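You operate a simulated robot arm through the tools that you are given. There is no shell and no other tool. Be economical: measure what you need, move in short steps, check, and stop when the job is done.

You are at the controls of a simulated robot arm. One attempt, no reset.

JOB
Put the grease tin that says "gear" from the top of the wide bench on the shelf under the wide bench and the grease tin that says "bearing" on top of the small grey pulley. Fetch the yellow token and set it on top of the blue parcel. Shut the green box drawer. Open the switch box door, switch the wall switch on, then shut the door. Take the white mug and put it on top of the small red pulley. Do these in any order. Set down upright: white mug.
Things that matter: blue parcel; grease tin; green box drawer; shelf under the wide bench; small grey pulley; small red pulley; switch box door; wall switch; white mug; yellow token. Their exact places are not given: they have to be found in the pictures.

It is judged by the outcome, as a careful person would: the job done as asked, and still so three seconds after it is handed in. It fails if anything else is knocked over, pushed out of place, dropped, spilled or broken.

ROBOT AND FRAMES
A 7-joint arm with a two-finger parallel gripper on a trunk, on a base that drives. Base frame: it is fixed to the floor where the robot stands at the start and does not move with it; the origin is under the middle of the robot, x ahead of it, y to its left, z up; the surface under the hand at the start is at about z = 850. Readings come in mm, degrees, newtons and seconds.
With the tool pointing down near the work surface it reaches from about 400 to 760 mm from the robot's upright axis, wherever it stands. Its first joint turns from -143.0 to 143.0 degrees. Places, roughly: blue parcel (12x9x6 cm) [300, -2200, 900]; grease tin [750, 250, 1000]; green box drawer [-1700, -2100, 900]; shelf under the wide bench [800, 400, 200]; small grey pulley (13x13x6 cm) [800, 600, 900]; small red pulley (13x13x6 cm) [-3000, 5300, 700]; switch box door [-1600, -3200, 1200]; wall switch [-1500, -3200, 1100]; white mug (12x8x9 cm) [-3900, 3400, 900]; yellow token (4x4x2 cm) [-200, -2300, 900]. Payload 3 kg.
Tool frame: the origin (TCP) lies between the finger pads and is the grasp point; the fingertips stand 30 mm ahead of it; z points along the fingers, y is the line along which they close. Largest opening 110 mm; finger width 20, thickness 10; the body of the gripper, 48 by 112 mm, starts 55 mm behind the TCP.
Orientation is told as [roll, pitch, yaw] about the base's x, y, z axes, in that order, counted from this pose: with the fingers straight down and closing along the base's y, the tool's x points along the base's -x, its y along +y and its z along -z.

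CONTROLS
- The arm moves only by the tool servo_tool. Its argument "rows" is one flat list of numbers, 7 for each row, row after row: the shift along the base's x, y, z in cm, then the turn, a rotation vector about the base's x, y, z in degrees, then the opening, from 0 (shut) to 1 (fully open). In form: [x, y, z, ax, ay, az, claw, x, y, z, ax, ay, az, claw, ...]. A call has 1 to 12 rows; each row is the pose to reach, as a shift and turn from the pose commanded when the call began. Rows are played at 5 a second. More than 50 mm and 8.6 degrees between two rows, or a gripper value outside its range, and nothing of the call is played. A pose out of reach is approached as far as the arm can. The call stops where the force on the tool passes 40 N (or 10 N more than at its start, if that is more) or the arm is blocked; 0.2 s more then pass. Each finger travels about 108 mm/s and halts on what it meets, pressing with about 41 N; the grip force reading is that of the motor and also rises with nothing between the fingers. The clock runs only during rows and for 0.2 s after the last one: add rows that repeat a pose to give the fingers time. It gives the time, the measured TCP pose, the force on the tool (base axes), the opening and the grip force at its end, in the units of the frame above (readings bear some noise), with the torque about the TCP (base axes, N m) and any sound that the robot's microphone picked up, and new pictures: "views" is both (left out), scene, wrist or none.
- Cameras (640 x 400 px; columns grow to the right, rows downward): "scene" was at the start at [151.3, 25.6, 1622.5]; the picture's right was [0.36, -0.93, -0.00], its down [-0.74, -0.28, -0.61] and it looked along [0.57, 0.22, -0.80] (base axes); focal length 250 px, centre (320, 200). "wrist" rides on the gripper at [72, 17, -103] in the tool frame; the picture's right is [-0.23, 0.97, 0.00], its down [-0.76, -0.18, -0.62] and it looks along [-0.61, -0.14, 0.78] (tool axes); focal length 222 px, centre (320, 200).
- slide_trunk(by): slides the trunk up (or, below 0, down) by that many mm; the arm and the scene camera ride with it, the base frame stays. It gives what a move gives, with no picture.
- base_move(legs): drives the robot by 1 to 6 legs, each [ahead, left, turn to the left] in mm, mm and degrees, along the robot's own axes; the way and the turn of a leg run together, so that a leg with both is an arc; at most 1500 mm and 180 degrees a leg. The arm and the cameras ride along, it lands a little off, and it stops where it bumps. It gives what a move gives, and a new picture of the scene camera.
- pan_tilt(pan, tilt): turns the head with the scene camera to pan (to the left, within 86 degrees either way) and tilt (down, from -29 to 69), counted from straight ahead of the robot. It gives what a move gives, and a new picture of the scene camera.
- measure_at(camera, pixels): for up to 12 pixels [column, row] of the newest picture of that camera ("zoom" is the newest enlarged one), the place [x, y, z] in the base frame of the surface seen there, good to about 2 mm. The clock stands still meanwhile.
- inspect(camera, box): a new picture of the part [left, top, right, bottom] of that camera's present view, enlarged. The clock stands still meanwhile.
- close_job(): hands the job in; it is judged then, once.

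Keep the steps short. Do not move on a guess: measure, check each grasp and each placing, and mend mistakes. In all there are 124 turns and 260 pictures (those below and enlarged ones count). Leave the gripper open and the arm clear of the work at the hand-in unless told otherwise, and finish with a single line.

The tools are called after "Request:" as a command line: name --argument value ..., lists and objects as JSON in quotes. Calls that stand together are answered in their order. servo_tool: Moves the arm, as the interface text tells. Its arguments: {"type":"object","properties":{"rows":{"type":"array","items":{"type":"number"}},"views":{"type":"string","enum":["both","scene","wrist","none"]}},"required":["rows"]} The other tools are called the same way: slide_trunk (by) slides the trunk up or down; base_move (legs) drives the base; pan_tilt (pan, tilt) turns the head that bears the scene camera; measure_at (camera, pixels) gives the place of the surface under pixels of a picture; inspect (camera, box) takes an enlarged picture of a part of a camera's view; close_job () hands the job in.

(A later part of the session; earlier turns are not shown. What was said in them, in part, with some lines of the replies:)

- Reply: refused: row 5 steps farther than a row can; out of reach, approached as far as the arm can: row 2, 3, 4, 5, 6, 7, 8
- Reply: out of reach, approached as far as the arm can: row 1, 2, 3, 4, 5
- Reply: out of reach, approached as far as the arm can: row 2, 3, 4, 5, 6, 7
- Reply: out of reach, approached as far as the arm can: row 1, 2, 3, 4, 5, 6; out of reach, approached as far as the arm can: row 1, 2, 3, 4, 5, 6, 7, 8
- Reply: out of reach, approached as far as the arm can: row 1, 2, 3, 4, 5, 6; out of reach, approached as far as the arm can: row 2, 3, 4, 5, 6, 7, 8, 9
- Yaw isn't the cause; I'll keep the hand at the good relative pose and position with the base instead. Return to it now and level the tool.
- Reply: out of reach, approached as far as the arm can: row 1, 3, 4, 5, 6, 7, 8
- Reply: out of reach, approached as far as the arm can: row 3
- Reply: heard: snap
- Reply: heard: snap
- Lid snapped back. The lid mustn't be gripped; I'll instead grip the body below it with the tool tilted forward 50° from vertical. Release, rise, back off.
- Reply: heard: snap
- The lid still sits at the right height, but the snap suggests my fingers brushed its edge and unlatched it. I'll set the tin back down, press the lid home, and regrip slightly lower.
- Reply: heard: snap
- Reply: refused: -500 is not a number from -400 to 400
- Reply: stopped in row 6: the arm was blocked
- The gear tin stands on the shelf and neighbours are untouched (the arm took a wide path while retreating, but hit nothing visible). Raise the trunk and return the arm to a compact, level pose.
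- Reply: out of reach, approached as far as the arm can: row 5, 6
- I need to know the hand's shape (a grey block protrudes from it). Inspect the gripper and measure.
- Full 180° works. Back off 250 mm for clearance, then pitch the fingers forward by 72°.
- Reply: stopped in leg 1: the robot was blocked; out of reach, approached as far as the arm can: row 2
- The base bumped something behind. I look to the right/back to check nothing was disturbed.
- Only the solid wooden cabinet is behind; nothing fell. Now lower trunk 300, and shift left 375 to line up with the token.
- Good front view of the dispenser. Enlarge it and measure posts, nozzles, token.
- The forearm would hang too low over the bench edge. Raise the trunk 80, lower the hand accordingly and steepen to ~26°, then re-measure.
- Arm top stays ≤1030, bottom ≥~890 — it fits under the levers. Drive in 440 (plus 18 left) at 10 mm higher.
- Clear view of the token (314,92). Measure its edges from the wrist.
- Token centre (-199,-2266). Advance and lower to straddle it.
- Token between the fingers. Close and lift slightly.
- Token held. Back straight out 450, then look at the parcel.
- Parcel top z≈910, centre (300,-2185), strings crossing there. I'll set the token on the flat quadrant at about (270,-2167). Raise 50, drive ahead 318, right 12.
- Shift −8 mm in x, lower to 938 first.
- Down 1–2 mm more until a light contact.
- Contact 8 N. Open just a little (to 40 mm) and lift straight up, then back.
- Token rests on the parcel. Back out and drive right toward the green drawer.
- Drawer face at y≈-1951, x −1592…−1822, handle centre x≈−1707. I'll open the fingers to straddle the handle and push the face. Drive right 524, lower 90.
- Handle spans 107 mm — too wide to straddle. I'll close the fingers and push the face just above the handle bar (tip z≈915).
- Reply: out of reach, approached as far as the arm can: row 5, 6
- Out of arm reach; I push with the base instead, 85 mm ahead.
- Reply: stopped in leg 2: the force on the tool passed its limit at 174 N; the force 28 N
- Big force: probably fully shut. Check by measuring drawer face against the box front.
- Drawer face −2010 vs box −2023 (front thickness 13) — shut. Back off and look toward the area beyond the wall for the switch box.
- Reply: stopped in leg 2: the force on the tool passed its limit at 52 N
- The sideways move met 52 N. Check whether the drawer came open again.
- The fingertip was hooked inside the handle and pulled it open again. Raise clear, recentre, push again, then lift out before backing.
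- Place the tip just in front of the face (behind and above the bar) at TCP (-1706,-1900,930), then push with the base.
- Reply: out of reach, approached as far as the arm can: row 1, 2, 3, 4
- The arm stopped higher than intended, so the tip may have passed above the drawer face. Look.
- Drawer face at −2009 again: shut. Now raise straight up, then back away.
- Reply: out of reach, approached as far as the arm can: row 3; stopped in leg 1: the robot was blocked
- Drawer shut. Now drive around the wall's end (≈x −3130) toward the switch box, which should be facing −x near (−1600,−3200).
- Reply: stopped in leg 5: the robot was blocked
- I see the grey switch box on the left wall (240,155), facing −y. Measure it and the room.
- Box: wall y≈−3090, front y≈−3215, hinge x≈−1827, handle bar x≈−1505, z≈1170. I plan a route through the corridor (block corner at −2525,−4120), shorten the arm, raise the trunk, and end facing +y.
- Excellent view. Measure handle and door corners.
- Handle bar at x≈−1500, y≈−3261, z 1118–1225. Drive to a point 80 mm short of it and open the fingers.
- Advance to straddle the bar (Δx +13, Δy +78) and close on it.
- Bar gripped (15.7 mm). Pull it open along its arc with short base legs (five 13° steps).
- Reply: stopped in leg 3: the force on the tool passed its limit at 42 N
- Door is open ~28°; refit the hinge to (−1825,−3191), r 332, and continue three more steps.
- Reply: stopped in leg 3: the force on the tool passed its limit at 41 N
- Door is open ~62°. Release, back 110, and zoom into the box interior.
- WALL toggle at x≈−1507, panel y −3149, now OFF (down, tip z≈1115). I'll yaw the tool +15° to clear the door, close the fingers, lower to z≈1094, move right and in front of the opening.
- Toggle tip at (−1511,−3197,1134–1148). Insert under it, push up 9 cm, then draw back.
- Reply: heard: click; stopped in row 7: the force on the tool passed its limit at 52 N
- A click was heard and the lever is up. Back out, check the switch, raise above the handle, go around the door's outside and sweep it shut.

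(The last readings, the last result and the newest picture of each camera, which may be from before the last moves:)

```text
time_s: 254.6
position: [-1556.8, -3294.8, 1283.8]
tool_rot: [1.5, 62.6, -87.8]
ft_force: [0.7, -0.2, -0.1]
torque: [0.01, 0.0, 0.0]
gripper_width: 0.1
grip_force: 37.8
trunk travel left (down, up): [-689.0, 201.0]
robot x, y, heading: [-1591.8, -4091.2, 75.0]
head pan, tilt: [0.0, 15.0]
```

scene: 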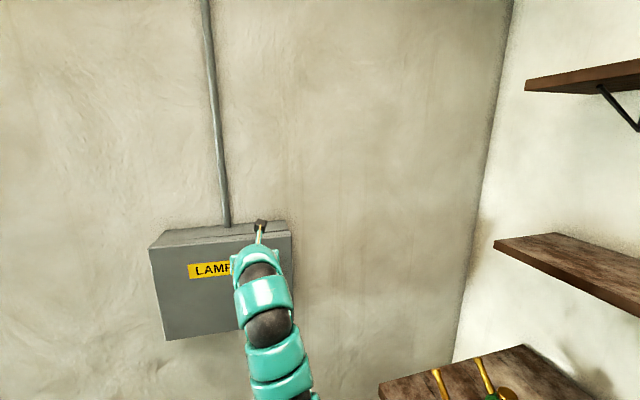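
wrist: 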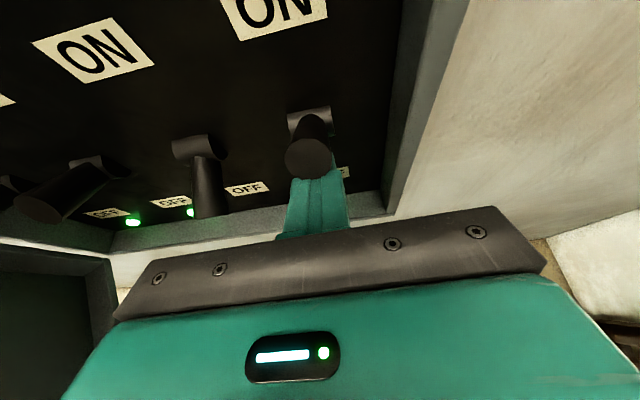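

Wall switch is ON (its green light and the wall lamp lit). Door nearly shut; press the last 45 mm, back off, verify, then leave the room by the known route.

Request:
base_move --legs '[[50, 13, 0]]'

Request:
base_move --legs '[[-200, 0, 0], [-125, 453, 0]]'

Request:
inspect --camera "scene" --box '[280, 150, 480, 290]'

Request:
base_move --legs '[[0, 0, -75], [-100, 600, 0], [-1440, 0, 0], [0, 0, 90], [1500, 0, 0], [1150, 0, 0]]'

Request:
pan_tilt --pan 0 --tilt 12

```text
time_s: 255.6
position: [-1557.6, -3251.6, 1283.0]
tool_rot: [1.6, 62.0, -87.8]
ft_force: [1.3, -0.4, 0.5]
torque: [-0.02, -0.03, 0.04]
gripper_width: 0.3
grip_force: 37.9
trunk travel left (down, up): [-689.0, 201.0]
robot x, y, heading: [-1592.9, -4045.5, 74.7]
head pan, tilt: [0.0, 15.0]
stopped in leg 1: the force on the tool passed its limit at 140 N (the readings are from after the stop); the commanded pose is now the measured one
```

scene: 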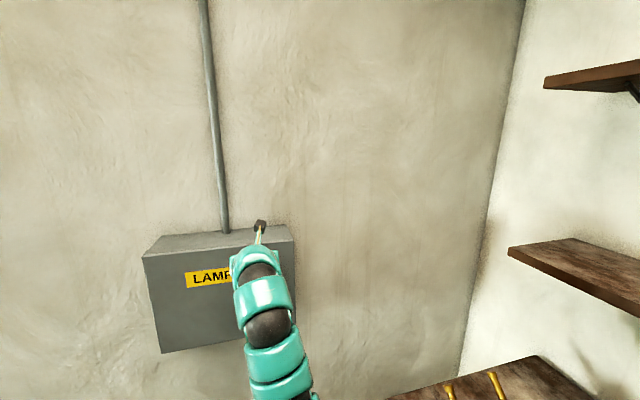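

```text
time_s: 259.6
position: [-2074.7, -3450.2, 1282.2]
tool_rot: [1.7, 62.1, -87.7]
ft_force: [-0.9, 0.6, 0.5]
torque: [0.0, -0.05, 0.0]
gripper_width: 0.0
grip_force: 38.1
trunk travel left (down, up): [-689.0, 201.0]
robot x, y, heading: [-2106.6, -4246.6, 75.1]
head pan, tilt: [0.0, 15.0]
```

scene: 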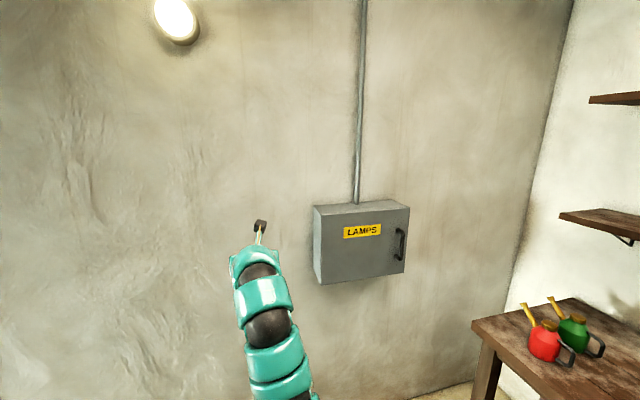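

```text
2.86 times, centred on (380, 220) of scene
```

zoom: 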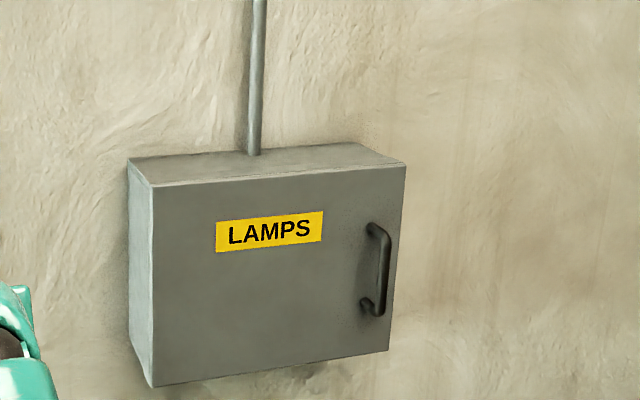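

```text
time_s: 274.7
position: [-3068.3, -3107.0, 1283.0]
tool_rot: [2.7, 61.8, -131.3]
ft_force: [-5.5, -8.6, 2.6]
torque: [0.01, -0.01, 0.02]
gripper_width: 0.2
grip_force: 38.0
trunk travel left (down, up): [-689.0, 201.0]
robot x, y, heading: [-3639.4, -3656.0, 32.4]
head pan, tilt: [0.0, 15.0]
stopped in leg 4: the force on the tool passed its limit at 117 N (the readings are from after the stop); the commanded pose is now the measured one
```

scene: 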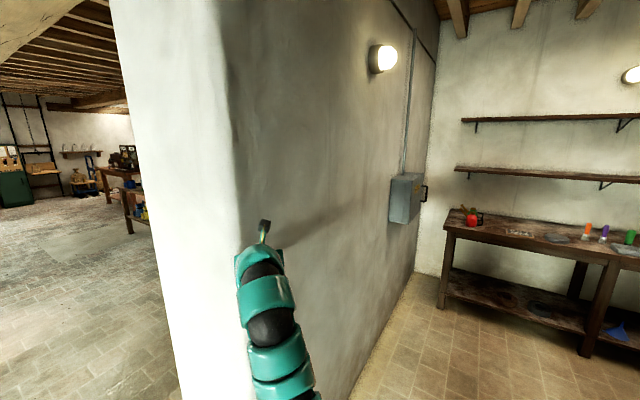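

```text
time_s: 275.3
position: [-3068.1, -3107.5, 1282.6]
tool_rot: [2.6, 61.7, -131.3]
ft_force: [-5.1, -11.1, 2.0]
torque: [0.04, -0.02, 0.02]
gripper_width: 0.0
grip_force: 37.8
trunk travel left (down, up): [-689.0, 201.0]
robot x, y, heading: [-3640.1, -3657.7, 32.3]
head pan, tilt: [0.0, 12.0]
```

scene: 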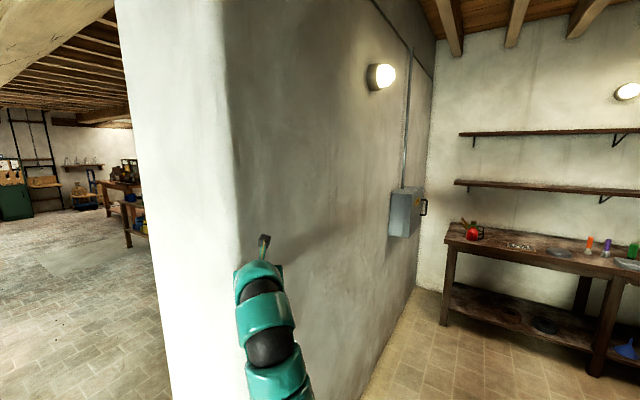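

Door is shut and the lamp is lit. The arm brushed the wall corner when turning; back away in −x, finish the turn, drive north and look.

Request:
base_move --legs '[[-304, 192, 0], [0, 0, 57.5], [1500, 0, 0], [1150, 0, 0]]'

Request:
pan_tilt --pan 0 --tilt 15

Request:
measure_at --camera "scene" --pixels '[[320, 130], [320, 200], [250, 160], [400, 160], [200, 200], [450, 200], [320, 250], [380, 220], [260, 220], [500, 170], [150, 170], [320, 160]]'

```text
time_s: 292.6
position: [-4136.4, -241.1, 1280.8]
tool_rot: [2.6, 61.6, -74.3]
ft_force: [-1.0, 0.5, 0.5]
torque: [0.01, -0.03, 0.03]
gripper_width: 0.1
grip_force: 37.7
trunk travel left (down, up): [-689.0, 201.0]
robot x, y, heading: [-3985.4, -1021.1, 89.4]
head pan, tilt: [0.0, 12.0]
```

scene: 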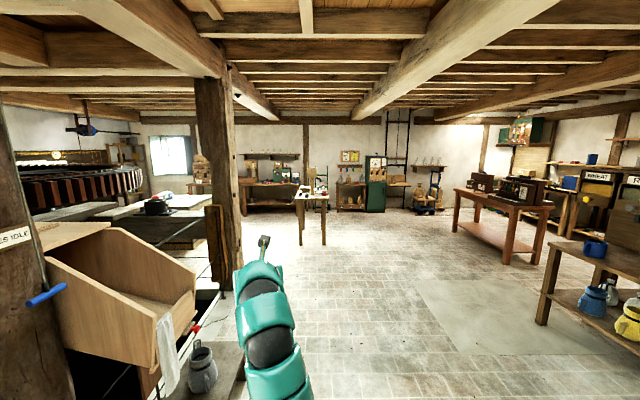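

```text
time_s: 293.3
position: [-4135.6, -240.8, 1281.0]
tool_rot: [2.8, 61.8, -74.2]
ft_force: [1.1, -0.4, 0.9]
torque: [0.04, 0.01, -0.01]
gripper_width: 0.1
grip_force: 37.4
trunk travel left (down, up): [-689.0, 201.0]
robot x, y, heading: [-3987.4, -1023.1, 89.3]
head pan, tilt: [0.0, 15.0]
```

scene: 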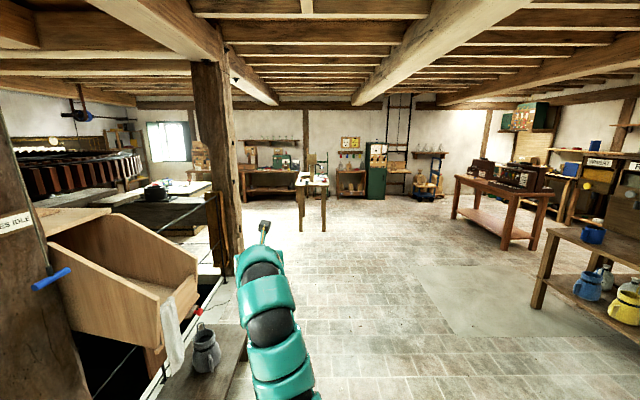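

```text
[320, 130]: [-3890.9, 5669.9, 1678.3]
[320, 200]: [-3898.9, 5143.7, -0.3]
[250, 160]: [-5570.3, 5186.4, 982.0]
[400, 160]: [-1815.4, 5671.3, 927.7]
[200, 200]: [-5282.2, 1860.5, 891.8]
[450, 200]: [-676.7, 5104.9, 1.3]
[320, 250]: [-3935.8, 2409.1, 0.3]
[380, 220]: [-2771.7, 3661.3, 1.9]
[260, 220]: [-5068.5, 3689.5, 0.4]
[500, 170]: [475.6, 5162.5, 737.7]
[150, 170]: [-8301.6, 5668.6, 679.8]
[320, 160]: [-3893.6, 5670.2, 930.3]
```

Path north is clear; small table with the mug ahead (313,185). Level the arm to fingers-down, then drive closer.

Request:
servo_tool --rows '[0, -1.7, -1.6, -7.4, -2.1, 0, 1, 0, -3.5, -3.2, -14.9, -4.2, 0, 1, 0, -5.2, -4.9, -22.3, -6.3, 0, 1, 0, -7, -6.5, -29.8, -8.4, 0, 1, 0, -8.7, -8.1, -37.2, -10.5, 0, 1, 0, -10.5, -9.7, -44.6, -12.6, 0, 1, 0, -12.2, -11.4, -52.1, -14.7, 0, 1, 0, -14, -13, -59.5, -16.8, 0, 1]' --views "none"

Request:
base_move --legs '[[0, -285, 0.7], [1500, 0, 0], [1400, 0, 0]]'

Request:
pan_tilt --pan 12 --tilt 28

Request:
inspect --camera "scene" --box '[240, 100, 400, 200]'

```text
time_s: 295.1
position: [-4162.8, -360.3, 1160.6]
tool_rot: [2.6, -0.3, -74.4]
ft_force: [0.0, 0.1, 0.4]
torque: [0.02, 0.0, -0.02]
gripper_width: 110.1
grip_force: 0.1
out of reach, approached as far as the arm can: row 3, 4, 5, 6, 7, 8
trunk travel left (down, up): [-689.0, 201.0]
robot x, y, heading: [-3984.2, -1025.0, 89.2]
head pan, tilt: [0.0, 15.0]
```

```text
time_s: 310.5
position: [-3836.3, 2496.3, 1159.6]
tool_rot: [2.6, -0.4, -74.3]
ft_force: [0.3, 1.0, 0.0]
torque: [-0.01, -0.02, -0.01]
gripper_width: 109.9
grip_force: 0.0
trunk travel left (down, up): [-689.0, 201.0]
robot x, y, heading: [-3658.6, 1835.3, 89.5]
head pan, tilt: [0.0, 15.0]
```

scene: 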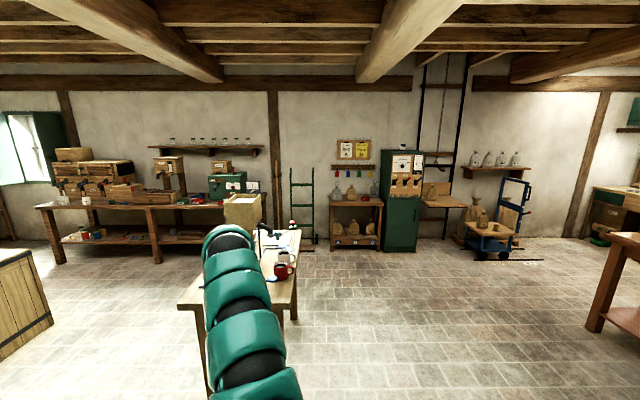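

```text
time_s: 311.2
position: [-3837.5, 2497.0, 1160.0]
tool_rot: [2.7, -0.3, -74.4]
ft_force: [-0.1, 0.0, -0.1]
torque: [-0.02, 0.0, 0.0]
gripper_width: 109.9
grip_force: 0.1
trunk travel left (down, up): [-689.0, 201.0]
robot x, y, heading: [-3655.9, 1830.7, 89.5]
head pan, tilt: [12.0, 28.0]
```

scene: 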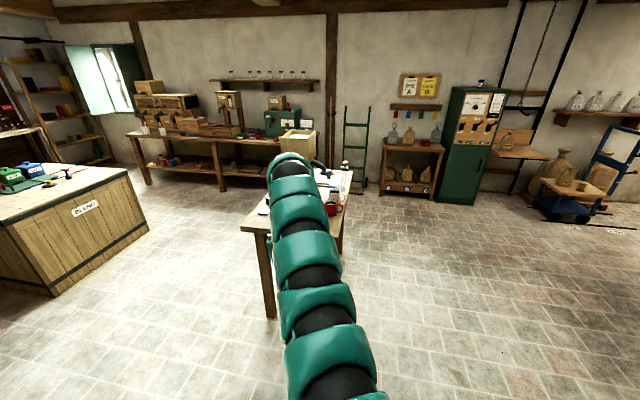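

```text
4.00 times, centred on (320, 150) of scene
```

zoom: 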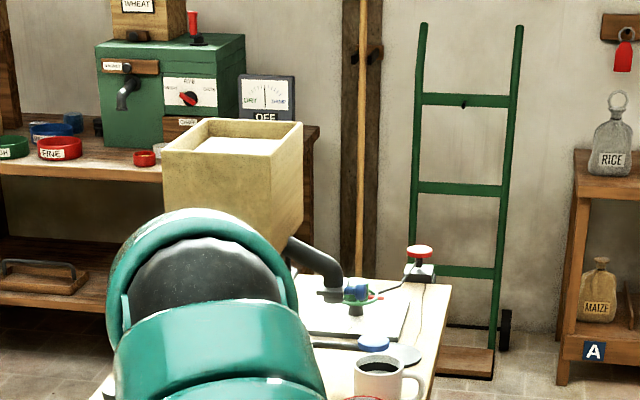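

White mug at zoom (378,378), handle to the right. Measure it and search for the red pulley near (−3000,5300).

Request:
measure_at --camera "zoom" --pixels '[[357, 372], [401, 372], [378, 388], [378, 360], [412, 380], [390, 350], [378, 345], [330, 350], [430, 300], [350, 398], [420, 262], [378, 366]]'

Request:
inspect --camera "scene" --box '[290, 165, 370, 235]'

Request:
inspect --camera "scene" --box '[360, 90, 460, 205]'

Request:
measure_at --camera "scene" --pixels '[[395, 146], [420, 148], [440, 152], [405, 188], [412, 135], [400, 165], [470, 200], [415, 200]]'

```text
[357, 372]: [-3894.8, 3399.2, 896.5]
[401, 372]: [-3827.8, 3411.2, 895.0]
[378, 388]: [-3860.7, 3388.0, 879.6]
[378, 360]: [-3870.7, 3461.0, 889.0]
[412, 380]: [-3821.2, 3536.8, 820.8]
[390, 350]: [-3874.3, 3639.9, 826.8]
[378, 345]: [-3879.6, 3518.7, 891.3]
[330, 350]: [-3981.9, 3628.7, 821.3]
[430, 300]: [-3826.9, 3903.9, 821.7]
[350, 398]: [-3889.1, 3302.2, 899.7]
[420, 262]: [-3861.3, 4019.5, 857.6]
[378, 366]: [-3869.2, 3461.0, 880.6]
```

```text
5.71 times, centred on (330, 200) of scene
```

zoom: 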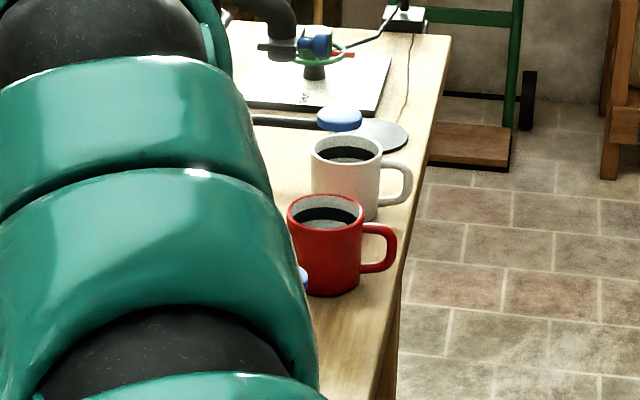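

```text
3.48 times, centred on (410, 148) of scene
```

zoom: 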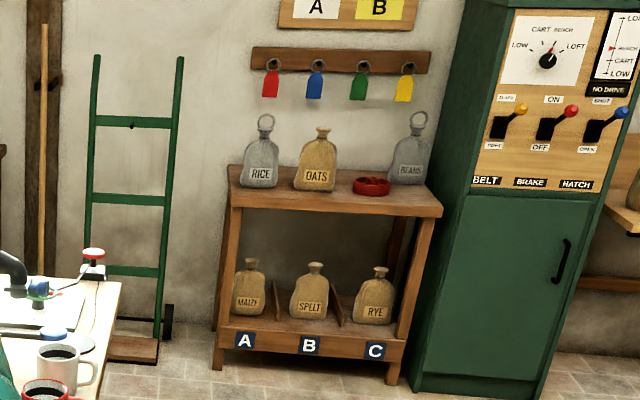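

```text
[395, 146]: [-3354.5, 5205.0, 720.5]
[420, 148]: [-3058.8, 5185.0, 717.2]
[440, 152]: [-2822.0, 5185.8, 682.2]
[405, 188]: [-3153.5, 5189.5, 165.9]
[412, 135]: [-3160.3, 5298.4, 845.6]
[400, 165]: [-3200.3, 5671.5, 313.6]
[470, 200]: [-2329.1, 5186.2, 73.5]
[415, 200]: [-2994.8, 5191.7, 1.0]
```

Mug centre ≈(−3863,3427), rim z≈900, table z 821; it holds liquid. Red pulley is on the shelf at right between jars. I'll approach the mug from the table's right side (facing −x).

Request:
slide_trunk --by 130

Request:
base_move --legs '[[0, -433, 0.5], [570, 0, 0], [0, 0, 90], [0, -1205, 0]]'

Request:
servo_tool --rows '[0.5, 0, -4, -1.2, -0.3, 0, 1, 1.5, 0, -8, -2.5, -0.7, 0, 1, 2.5, 0, -12.5, -2.5, -0.7, 0, 1, 2.5, 0, -17, -2.5, -0.7, 0, 1, 2.5, 0, -21.5, -2.5, -0.7, 0, 1]' --views "both"

Request:
inspect --camera "wrist" --box '[0, 0, 640, 400]'

```text
time_s: 312.8
position: [-3836.1, 2496.1, 1289.3]
tool_rot: [2.7, -0.3, -74.3]
ft_force: [-1.2, -0.6, 0.1]
torque: [-0.01, 0.02, 0.0]
gripper_width: 110.1
grip_force: 0.0
trunk travel left (down, up): [-819.0, 71.0]
robot x, y, heading: [-3656.4, 1831.3, 89.5]
head pan, tilt: [12.0, 28.0]
```

```text
time_s: 327.9
position: [-3896.7, 3402.3, 1289.8]
tool_rot: [2.7, -0.4, 17.3]
ft_force: [0.1, -0.1, 0.9]
torque: [-0.03, -0.02, 0.04]
gripper_width: 109.9
grip_force: 0.2
trunk travel left (down, up): [-819.0, 71.0]
robot x, y, heading: [-3238.7, 3592.7, -179.2]
head pan, tilt: [12.0, 28.0]
```

scene: 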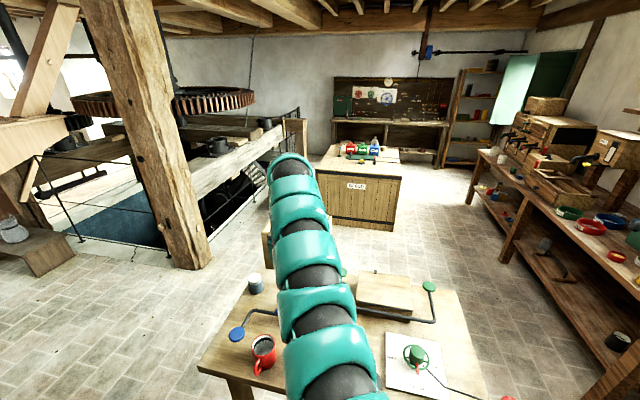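

```text
time_s: 329.1
position: [-3873.2, 3399.9, 1074.7]
tool_rot: [0.1, -0.3, 17.1]
ft_force: [-0.9, -0.6, -0.3]
torque: [-0.01, -0.01, 0.01]
gripper_width: 109.9
grip_force: 0.0
out of reach, approached as far as the arm can: row 1, 2, 3
trunk travel left (down, up): [-819.0, 71.0]
robot x, y, heading: [-3243.3, 3600.0, -179.1]
head pan, tilt: [12.0, 28.0]
```

scene: 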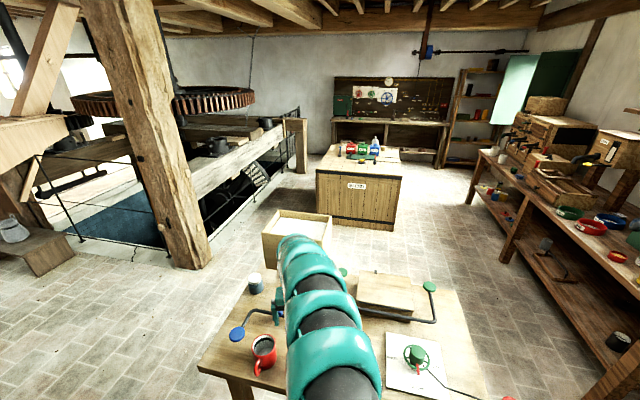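
wrist: 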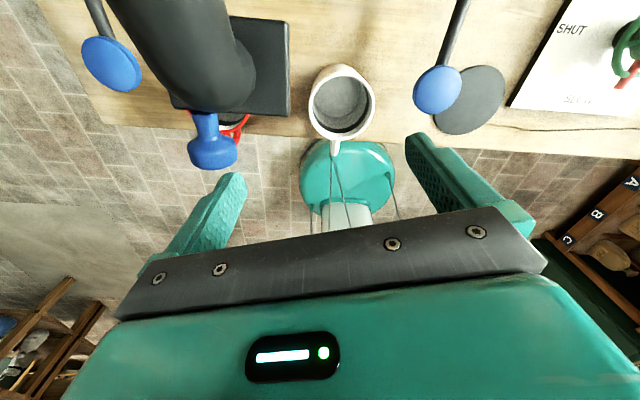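

```text
1.00 times, centred on (320, 200) of wrist (not enlarged: the box is as wide or as high as the picture)
```

zoom: 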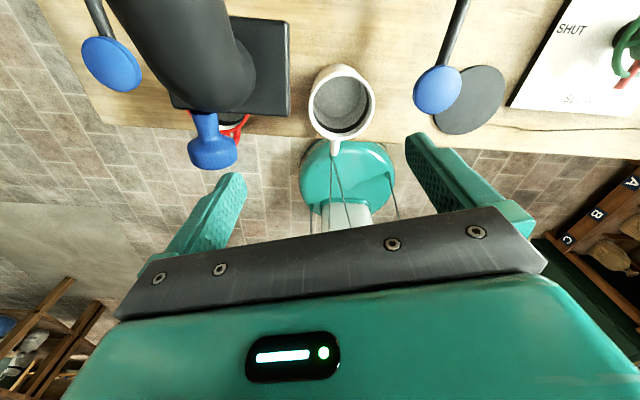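

Wrist view shows the mug (340,105), and a black spout with blue lever at left. Measure both.

Request:
measure_at --camera "wrist" --pixels '[[309, 100], [375, 100], [342, 66], [336, 138], [225, 90], [210, 140], [235, 40], [285, 60], [290, 110], [236, 120], [110, 65], [440, 90]]'

```text
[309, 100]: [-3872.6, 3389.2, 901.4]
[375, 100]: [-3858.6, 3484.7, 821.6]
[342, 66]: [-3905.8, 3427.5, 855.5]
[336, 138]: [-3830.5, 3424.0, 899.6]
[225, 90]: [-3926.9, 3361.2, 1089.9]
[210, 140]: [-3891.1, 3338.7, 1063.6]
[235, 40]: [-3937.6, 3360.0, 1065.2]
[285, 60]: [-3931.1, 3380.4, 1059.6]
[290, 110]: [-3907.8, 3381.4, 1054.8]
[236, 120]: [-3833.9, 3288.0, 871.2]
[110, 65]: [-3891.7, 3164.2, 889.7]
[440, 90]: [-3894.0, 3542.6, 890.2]
```

A dark object at z≈1055–1090 is right beside my hand. Look at it closely before going lower.

Request:
inspect --camera "scene" --box '[215, 225, 345, 345]'

Request:
measure_at --camera "scene" --pixels '[[277, 300], [275, 312], [255, 284], [265, 345], [262, 312], [285, 330], [300, 215], [280, 240], [237, 334], [279, 290]]'

```text
3.33 times, centred on (280, 285) of scene
```

zoom: 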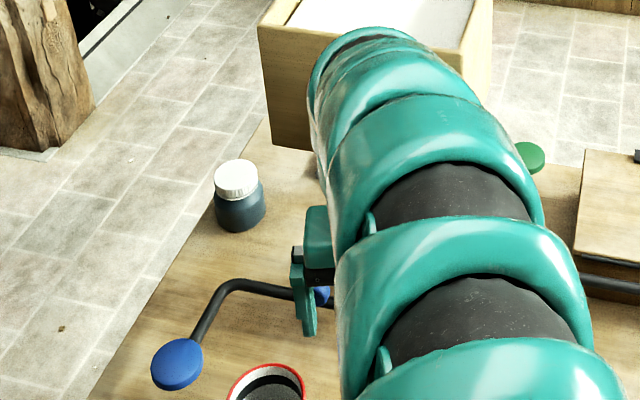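

```text
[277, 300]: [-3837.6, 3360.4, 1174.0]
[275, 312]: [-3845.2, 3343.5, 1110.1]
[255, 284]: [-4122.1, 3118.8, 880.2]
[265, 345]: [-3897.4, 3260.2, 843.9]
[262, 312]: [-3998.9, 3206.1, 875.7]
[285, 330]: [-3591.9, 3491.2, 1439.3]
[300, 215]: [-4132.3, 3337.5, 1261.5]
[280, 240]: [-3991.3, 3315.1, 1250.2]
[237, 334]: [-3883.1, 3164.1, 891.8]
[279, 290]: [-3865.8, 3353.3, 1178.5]
```

It's a hopper spout, above and beside the mug — a vertical approach would hit it. I'll come in tilted from the +x side: back off 250, then pitch 50° with the fingers closing along y.

Request:
base_move --legs '[[-250, 0, -0.8]]'

Request:
servo_tool --rows '[-1.7, 0.3, -0.6, -1.1, 7.1, -2.3, 1, -3.4, 0.6, -1.2, -2.1, 14.2, -4.5, 1, -5.1, 1, -1.8, -3.2, 21.3, -6.8, 1, -6.8, 1.3, -2.4, -4.2, 28.4, -9.1, 1, -8.5, 1.6, -3, -5.3, 35.5, -11.4, 1, -10.2, 2, -3.6, -6.3, 42.6, -13.6, 1, -12, 2.5, -4, -7.4, 49.7, -15.9, 1, -12, 2.5, -4, -7.4, 49.7, -15.9, 1]' --views "wrist"

Request:
inspect --camera "wrist" --box '[200, 20, 440, 170]'

```text
time_s: 330.9
position: [-3622.8, 3410.7, 1076.6]
tool_rot: [0.1, -0.2, 16.4]
ft_force: [0.3, -1.1, -0.6]
torque: [-0.04, 0.04, 0.0]
gripper_width: 109.7
grip_force: 0.1
trunk travel left (down, up): [-819.0, 71.0]
robot x, y, heading: [-2988.1, 3599.1, -179.8]
head pan, tilt: [12.0, 28.0]
```

scene: 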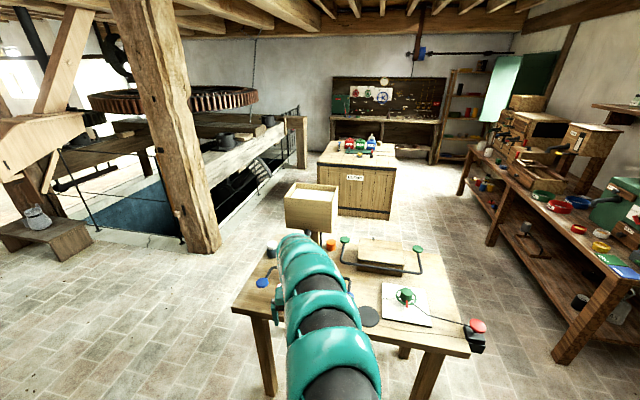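

```text
time_s: 332.7
position: [-3743.6, 3433.7, 1036.9]
tool_rot: [-0.5, 49.9, -0.9]
ft_force: [-0.4, 0.2, -0.6]
torque: [0.01, 0.0, 0.0]
gripper_width: 110.0
grip_force: 0.2
trunk travel left (down, up): [-819.0, 71.0]
robot x, y, heading: [-2988.5, 3602.9, -179.6]
head pan, tilt: [12.0, 28.0]
```

wrist: 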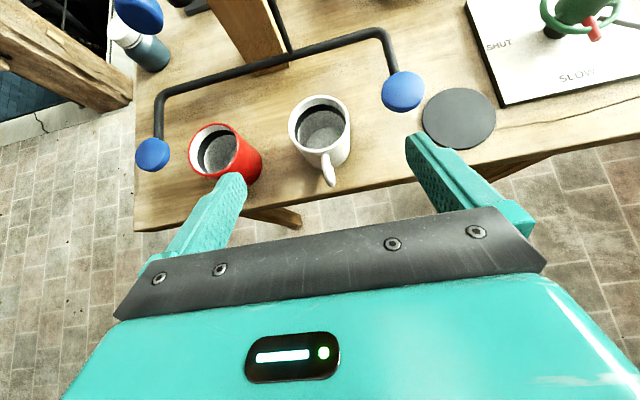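

```text
2.67 times, centred on (320, 95) of wrist
```

zoom: 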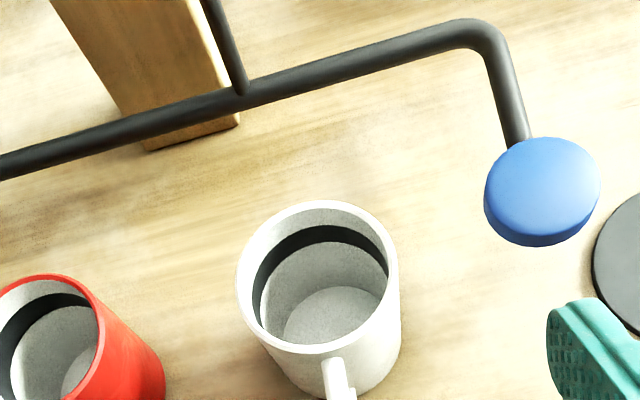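

Clear view of the mug between my fingers' lines. Approach along the tool axis to its centre, grip, lift 8 cm; then back off, turn and drive toward the pulley shelf.

Request:
servo_tool --rows '[-1.3, -0.2, -3, 0, 0, 0, 1, -2.6, -0.5, -6, 0, 0, 0, 1, -4, -0.7, -8.9, 0, 0, 0, 1, -6.6, -0.7, -11.1, 0, 0, 0, 1, -9.2, -0.7, -13.3, 0, 0, 0, 1, -11.6, -0.7, -15.3, 0, 0, 0, 1, -11.6, -0.7, -15.3, 0, 0, 0, 1, -11.6, -0.7, -15.3, 0, 0, 0, 0.55, -11.6, -0.7, -15.3, 0, 0, 0, 0.55, -11.6, -0.7, -15.3, 0, 0, 0, 0.55, -11.6, -0.7, -12, 0, 0, 0, 0.55, -11.6, -0.7, -7.5, 0, 0, 0, 0.55]' --views "wrist"

Request:
base_move --legs '[[-300, 0, 0], [0, 0, -90], [645, 172, 0]]'

Request:
pan_tilt --pan 5 --tilt 35

Request:
inspect --camera "wrist" --box '[0, 0, 640, 400]'

```text
time_s: 335.3
position: [-3812.9, 3432.7, 953.4]
tool_rot: [-0.5, 49.9, -0.9]
ft_force: [-0.2, 0.2, 1.0]
torque: [0.02, -0.02, -0.09]
gripper_width: 60.3
grip_force: 0.0
out of reach, approached as far as the arm can: row 4, 5, 6, 7, 8, 9, 10, 11, 12
trunk travel left (down, up): [-819.0, 71.0]
robot x, y, heading: [-2985.8, 3601.6, -179.6]
head pan, tilt: [12.0, 28.0]
```

wrist: 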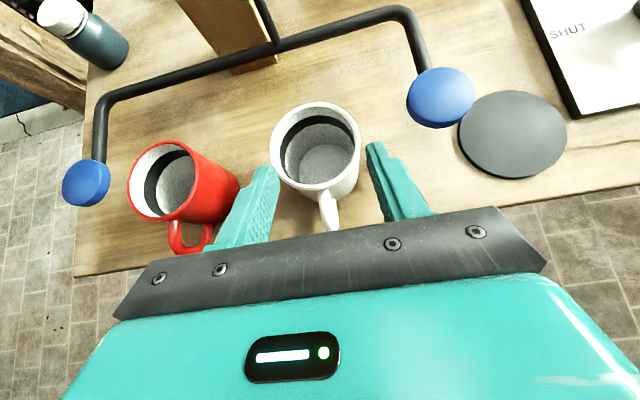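

```text
time_s: 344.5
position: [-2994.4, 5080.9, 951.9]
tool_rot: [-0.5, 49.8, -92.1]
ft_force: [-1.0, 0.5, -0.5]
torque: [-0.02, 0.03, 0.02]
gripper_width: 60.3
grip_force: 0.1
trunk travel left (down, up): [-819.0, 71.0]
robot x, y, heading: [-2844.1, 4250.8, 89.0]
head pan, tilt: [12.0, 28.0]
```

scene: 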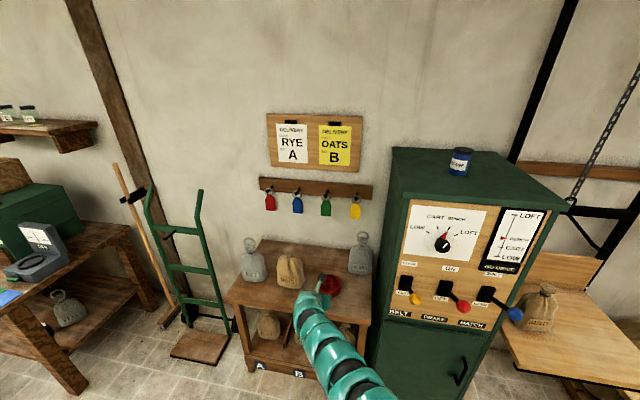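

```text
time_s: 345.2
position: [-2993.6, 5080.0, 952.8]
tool_rot: [-0.5, 49.7, -92.2]
ft_force: [0.2, 0.1, -0.7]
torque: [0.0, 0.0, -0.02]
gripper_width: 60.4
grip_force: 0.0
trunk travel left (down, up): [-819.0, 71.0]
robot x, y, heading: [-2846.2, 4250.7, 88.7]
head pan, tilt: [5.0, 35.0]
```

scene: 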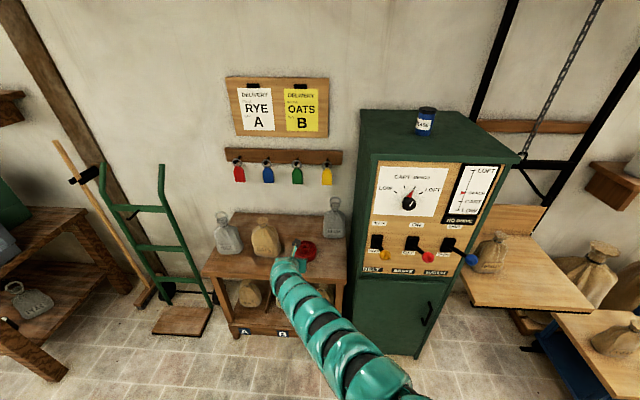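

```text
1.00 times, centred on (320, 200) of wrist (not enlarged: the box is as wide or as high as the picture)
```

zoom: 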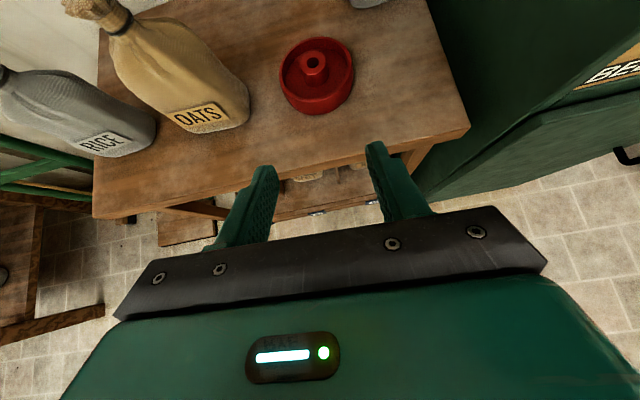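

The arm ran out of reach, so nothing was gripped (mug untouched). Use this view to measure the pulley, then return to the mug; I'll approach with the base this time.

Request:
measure_at --camera "zoom" --pixels '[[281, 75], [353, 70], [316, 38], [316, 112], [315, 62], [305, 62], [325, 62], [250, 110], [355, 5], [230, 130], [300, 150], [316, 108]]'

Request:
base_move --legs '[[-645, -172, 0], [0, 0, 91.2], [265, 10, 0]]'

Request:
servo_tool --rows '[2.5, 0, -2, 0, 0, 0, 1, 5.5, 0, -4.5, 0, 0, 0, 1, 8, 0, -6.8, 0, 0, 0, 1, 8, 0, -6.8, 0, 0, 0, 1]' --views "wrist"

Request:
inspect --camera "wrist" --box '[180, 20, 460, 195]'

```text
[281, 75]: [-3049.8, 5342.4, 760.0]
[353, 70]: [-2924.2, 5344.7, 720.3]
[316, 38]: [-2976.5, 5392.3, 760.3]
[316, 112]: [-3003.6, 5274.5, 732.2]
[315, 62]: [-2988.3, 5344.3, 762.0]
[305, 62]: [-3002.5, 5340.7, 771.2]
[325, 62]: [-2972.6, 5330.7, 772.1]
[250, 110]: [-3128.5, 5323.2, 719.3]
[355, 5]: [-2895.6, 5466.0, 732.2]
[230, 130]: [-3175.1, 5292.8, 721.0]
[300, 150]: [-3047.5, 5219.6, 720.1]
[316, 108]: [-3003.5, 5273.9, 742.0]
```

```text
time_s: 354.3
position: [-3776.7, 3415.2, 952.0]
tool_rot: [-0.5, 49.8, -0.2]
ft_force: [0.3, -0.3, -0.3]
torque: [-0.01, 0.01, 0.01]
gripper_width: 60.1
grip_force: 0.2
trunk travel left (down, up): [-819.0, 71.0]
robot x, y, heading: [-2949.0, 3588.8, -179.2]
head pan, tilt: [5.0, 35.0]
```

scene: 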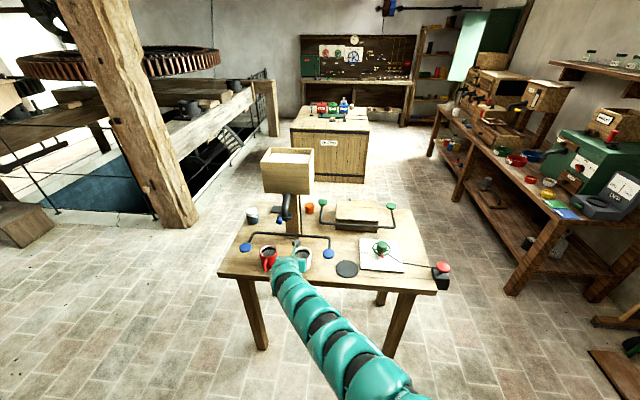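

```text
time_s: 355.3
position: [-3696.2, 3415.5, 883.3]
tool_rot: [-0.5, 49.8, -0.4]
ft_force: [0.2, 0.0, -0.3]
torque: [0.01, -0.02, -0.01]
gripper_width: 110.1
grip_force: 0.1
trunk travel left (down, up): [-819.0, 71.0]
robot x, y, heading: [-2949.4, 3585.4, -179.3]
head pan, tilt: [5.0, 35.0]
```

wrist: 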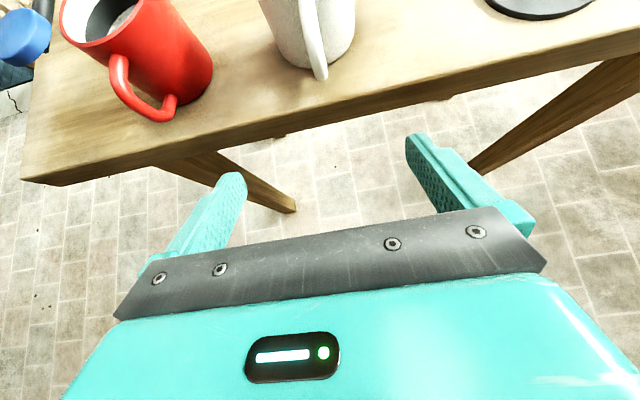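

```text
2.29 times, centred on (320, 108) of wrist
```

zoom: 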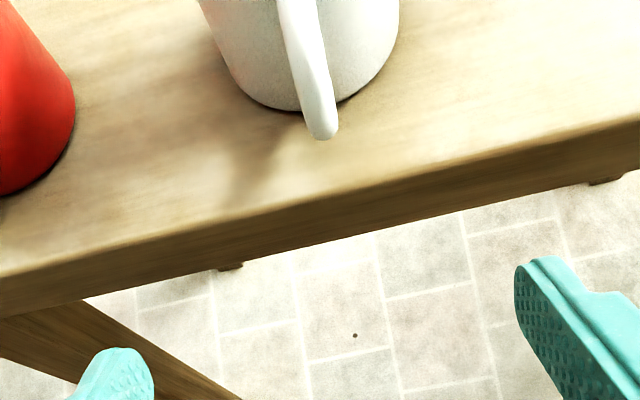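

Pulley: hub centre ≈(−2987,5336), hub top 772. Approach the mug with the base (164 ahead, 13 right), grip, lift 9 cm, then carry it to above the pulley.

Request:
base_move --legs '[[0, -13.5, 0], [164, 0, 0]]'

Request:
servo_tool --rows '[0, 0, 0, 0, 0, 0, 0.8, 0, 0, 0, 0, 0, 0, 0.55, 0, 0, 0, 0, 0, 0, 0.55, 0, 0, 0, 0, 0, 0, 0.55, 0, 0, 1, 0, 0, 0, 0.55, 0, 0, 4, 0, 0, 0, 0.55, 0, 0, 7, 0, 0, 0, 0.55, 0, 0, 9, 0, 0, 0, 0.55]' --views "wrist"

Request:
base_move --legs '[[-450, 0, 0], [0, 0, -90.6], [975, 150, 0]]'

Request:
inspect --camera "wrist" --box '[0, 0, 640, 400]'

```text
time_s: 357.1
position: [-3857.5, 3425.7, 881.9]
tool_rot: [-0.5, 49.8, -0.3]
ft_force: [-0.2, 0.9, -0.4]
torque: [-0.01, -0.01, 0.0]
gripper_width: 109.9
grip_force: 0.1
trunk travel left (down, up): [-819.0, 71.0]
robot x, y, heading: [-3113.3, 3601.4, -179.4]
head pan, tilt: [5.0, 35.0]
```

scene: 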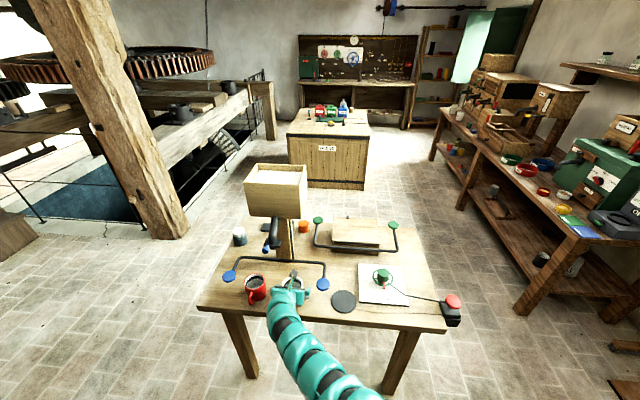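

```text
time_s: 358.9
position: [-3855.5, 3427.1, 972.6]
tool_rot: [-0.5, 49.6, -0.2]
ft_force: [0.4, -0.2, -1.7]
torque: [-0.02, -0.02, 0.02]
gripper_width: 76.9
grip_force: 40.9
trunk travel left (down, up): [-819.0, 71.0]
robot x, y, heading: [-3111.7, 3603.4, -179.3]
head pan, tilt: [5.0, 35.0]
```

wrist: 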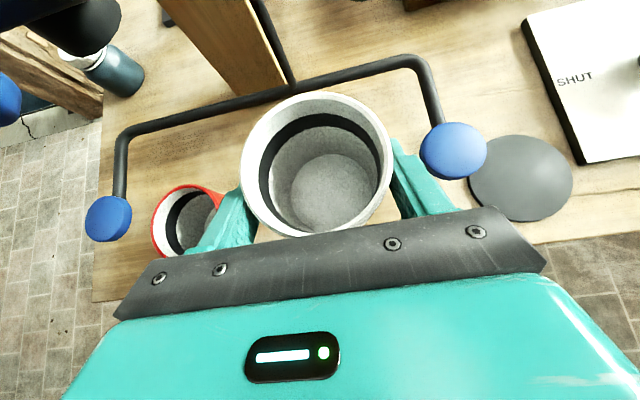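

```text
time_s: 370.1
position: [-3041.8, 5314.5, 972.1]
tool_rot: [-0.5, 49.9, -88.6]
ft_force: [0.5, 1.0, -2.1]
torque: [0.03, -0.01, -0.04]
gripper_width: 76.9
grip_force: 41.2
trunk travel left (down, up): [-819.0, 71.0]
robot x, y, heading: [-2843.5, 4575.8, 92.7]
head pan, tilt: [5.0, 35.0]
```

scene: 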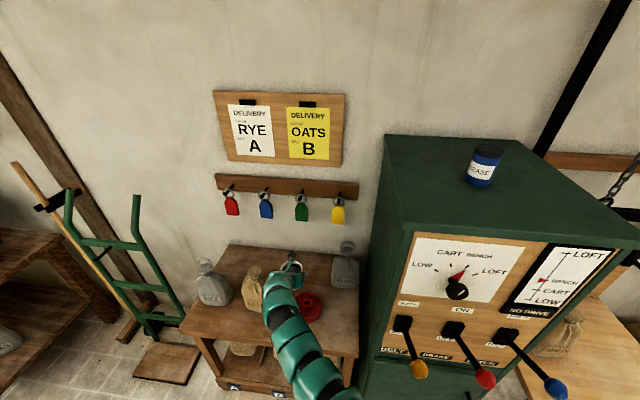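

```text
1.00 times, centred on (320, 200) of wrist (not enlarged: the box is as wide or as high as the picture)
5 turns are left
```

zoom: 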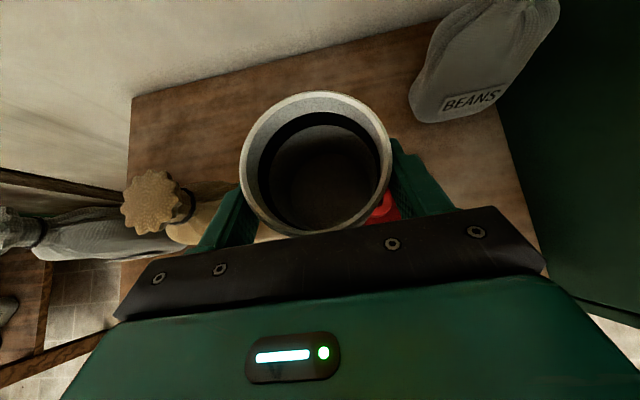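

Mug is gripped and carried. Measure its rim from this view for the true offset, then shift 55 right/9 ahead and lower 115 with the trunk.

Request:
measure_at --camera "zoom" --pixels '[[243, 165], [389, 160], [312, 96], [250, 140], [382, 135], [350, 102], [275, 108]]'

Request:
base_move --legs '[[9, -55, 0]]'

Request:
slide_trunk --by -112

Request:
inspect --camera "scene" --box '[220, 220, 380, 340]'

Request:
inspect --camera "wrist" --box '[0, 0, 640, 400]'

```text
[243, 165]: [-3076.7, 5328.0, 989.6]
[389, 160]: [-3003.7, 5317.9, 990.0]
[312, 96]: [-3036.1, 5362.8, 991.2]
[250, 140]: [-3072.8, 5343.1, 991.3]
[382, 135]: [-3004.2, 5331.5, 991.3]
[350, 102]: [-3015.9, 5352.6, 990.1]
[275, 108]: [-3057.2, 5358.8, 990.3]
```

```text
time_s: 371.1
position: [-2985.2, 5324.6, 973.7]
tool_rot: [-0.6, 49.9, -88.7]
ft_force: [-0.5, 0.6, -1.6]
torque: [-0.03, 0.01, -0.01]
gripper_width: 77.2
grip_force: 41.1
trunk travel left (down, up): [-819.0, 71.0]
robot x, y, heading: [-2790.3, 4587.9, 92.6]
head pan, tilt: [5.0, 35.0]
```

scene: 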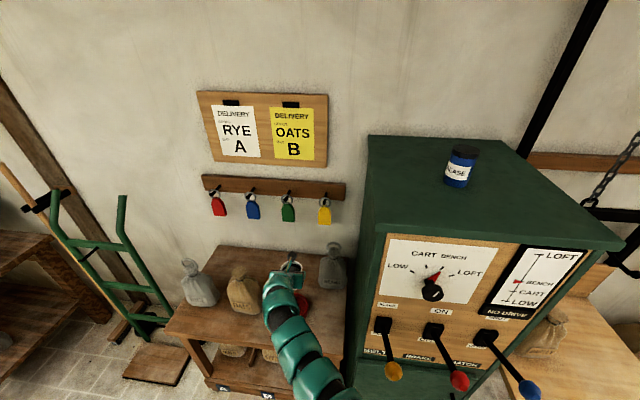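

```text
time_s: 372.5
position: [-2986.1, 5325.4, 862.2]
tool_rot: [-0.4, 49.7, -88.5]
ft_force: [0.0, -0.5, -1.7]
torque: [0.02, -0.02, -0.02]
gripper_width: 76.9
grip_force: 41.3
trunk travel left (down, up): [-707.0, 183.0]
robot x, y, heading: [-2791.3, 4589.6, 92.5]
head pan, tilt: [5.0, 35.0]
```

```text
3.33 times, centred on (300, 280) of scene
```

zoom: 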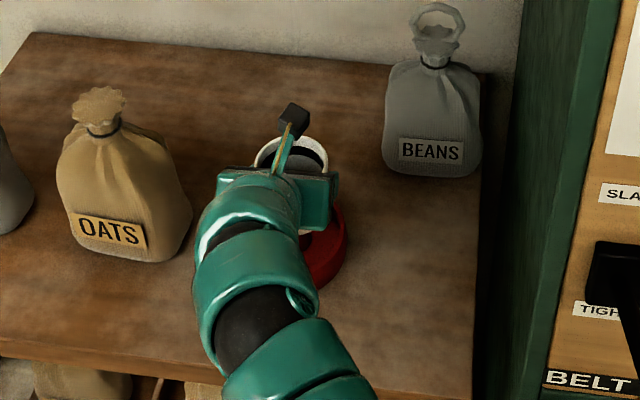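

```text
1.00 times, centred on (320, 200) of wrist (not enlarged: the box is as wide or as high as the picture)
4 turns are left
```

zoom: 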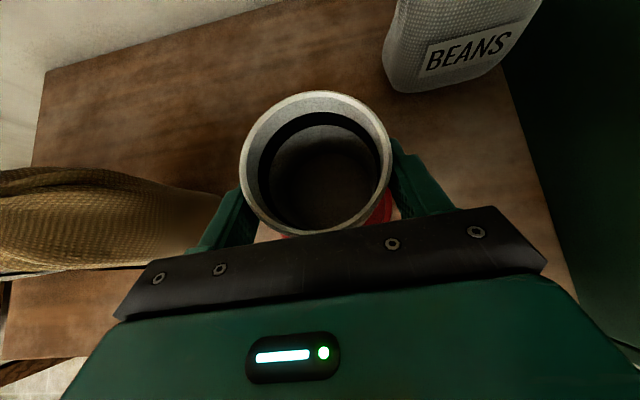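

Mug centre ≈(−2984.5,5336.5), bottom z≈800; hub centre (−2987,5336), top 772. Shift −2.5 mm and lower 29 mm gently.

Request:
servo_tool --rows '[-0.25, 0, 0, 0, 0, 0, 0.55, -0.25, 0, -1, 0, 0, 0, 0.55, -0.25, 0, -2, 0, 0, 0, 0.55, -0.25, 0, -2.4, 0, 0, 0, 0.55, -0.25, 0, -2.6, 0, 0, 0, 0.55, -0.25, 0, -2.75, 0, 0, 0, 0.55, -0.25, 0, -2.85, 0, 0, 0, 0.55, -0.25, 0, -2.85, 0, 0, 0, 0.55]' --views "wrist"

Request:
inspect --camera "scene" --box '[220, 220, 380, 340]'

```text
time_s: 374.3
position: [-2989.0, 5325.4, 836.6]
tool_rot: [-0.6, 50.0, -88.6]
ft_force: [-0.4, 3.7, 14.9]
torque: [0.23, -0.23, 0.05]
gripper_width: 76.9
grip_force: 41.0
trunk travel left (down, up): [-707.0, 183.0]
robot x, y, heading: [-2789.0, 4590.2, 92.4]
head pan, tilt: [5.0, 35.0]
```

wrist: 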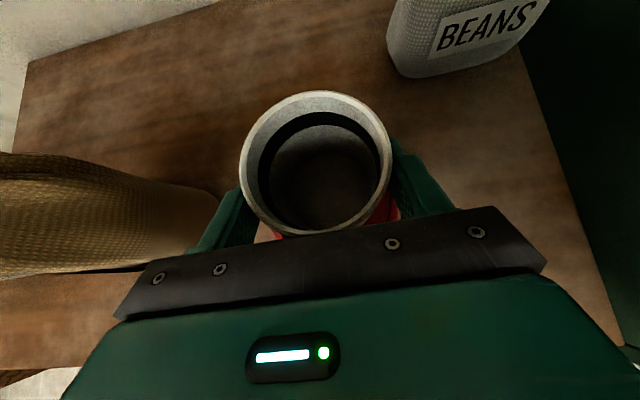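

```text
3.33 times, centred on (300, 280) of scene
3 turns are left
```

zoom: 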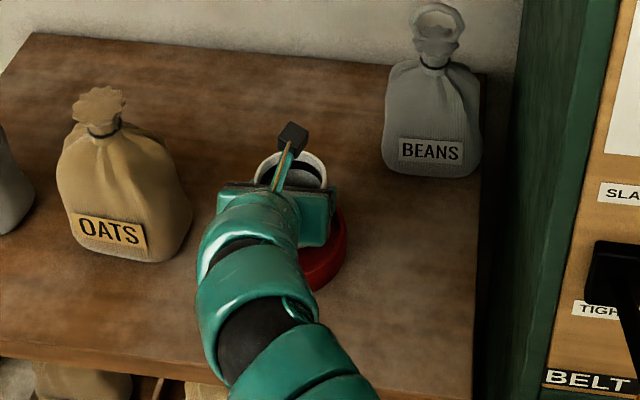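

Resting on the hub (15 N). Ease 1.5 mm, open, back straight out with the base, and check.

Request:
servo_tool --rows '[0, 0, 0.15, 0, 0, 0, 0.55, 0, 0, 0.15, 0, 0, 0, 0.78, 0, 0, 0.15, 0, 0, 0, 0.95, 0, 0, 0.15, 0, 0, 0, 0.95]' --views "wrist"

Request:
base_move --legs '[[-300, 0, 0]]'

Request:
inspect --camera "scene" --box '[220, 170, 380, 290]'

Request:
inspect --camera "wrist" --box '[0, 0, 640, 400]'

```text
time_s: 375.3
position: [-2988.4, 5326.2, 834.7]
tool_rot: [-0.6, 49.9, -88.5]
ft_force: [-0.3, -0.1, -0.1]
torque: [0.01, 0.01, 0.0]
gripper_width: 104.5
grip_force: 0.1
trunk travel left (down, up): [-707.0, 183.0]
robot x, y, heading: [-2793.2, 4583.6, 92.5]
head pan, tilt: [5.0, 35.0]
```

wrist: 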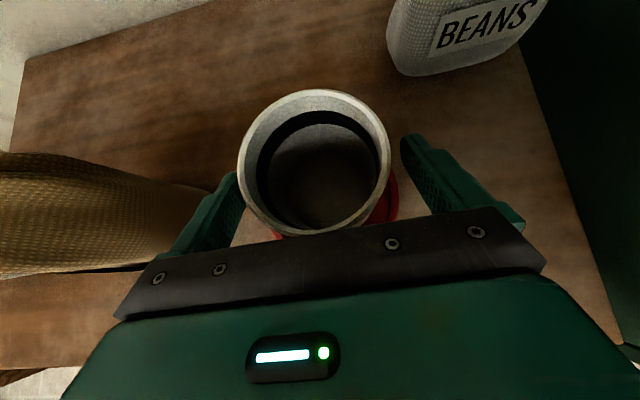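

```text
time_s: 377.4
position: [-2978.5, 5024.6, 835.5]
tool_rot: [-0.4, 49.9, -88.3]
ft_force: [-0.2, -1.0, 0.0]
torque: [0.01, -0.04, 0.01]
gripper_width: 104.5
grip_force: 0.1
trunk travel left (down, up): [-707.0, 183.0]
robot x, y, heading: [-2777.8, 4285.0, 92.6]
head pan, tilt: [5.0, 35.0]
```

scene: 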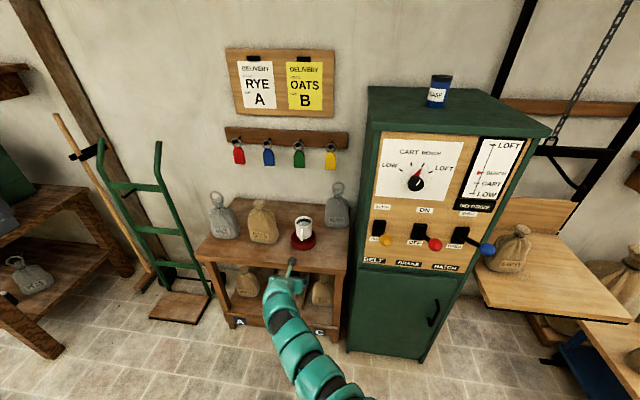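

```text
3.33 times, centred on (300, 230) of scene
```

zoom: 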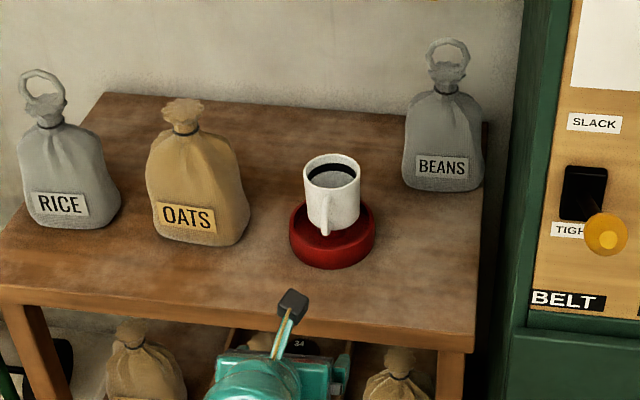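

```text
1.00 times, centred on (320, 200) of wrist (not enlarged: the box is as wide or as high as the picture)
2 turns are left
```

zoom: 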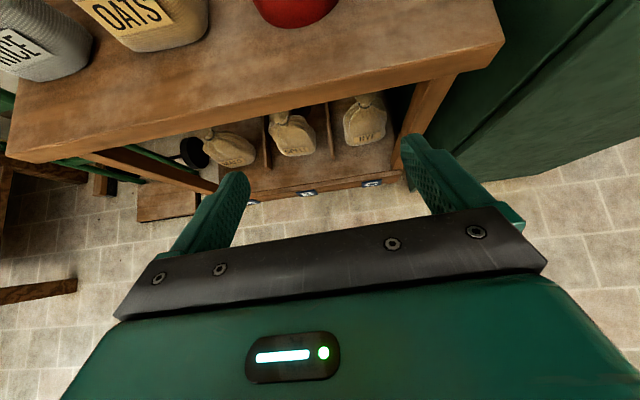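

The white mug stands upright on the red pulley, the gripper is open and the arm is clear. Hand in.

Request:
close_job

```text
The job is handed in.
```

I handed the job in with every part done; at my last look at each item, both tins, the token, the drawer, the wall switch, the box door and the mug (upright) were as asked, though the base or arm bumped the wooden cabinet and the wall corner along the way with nothing seen to move.
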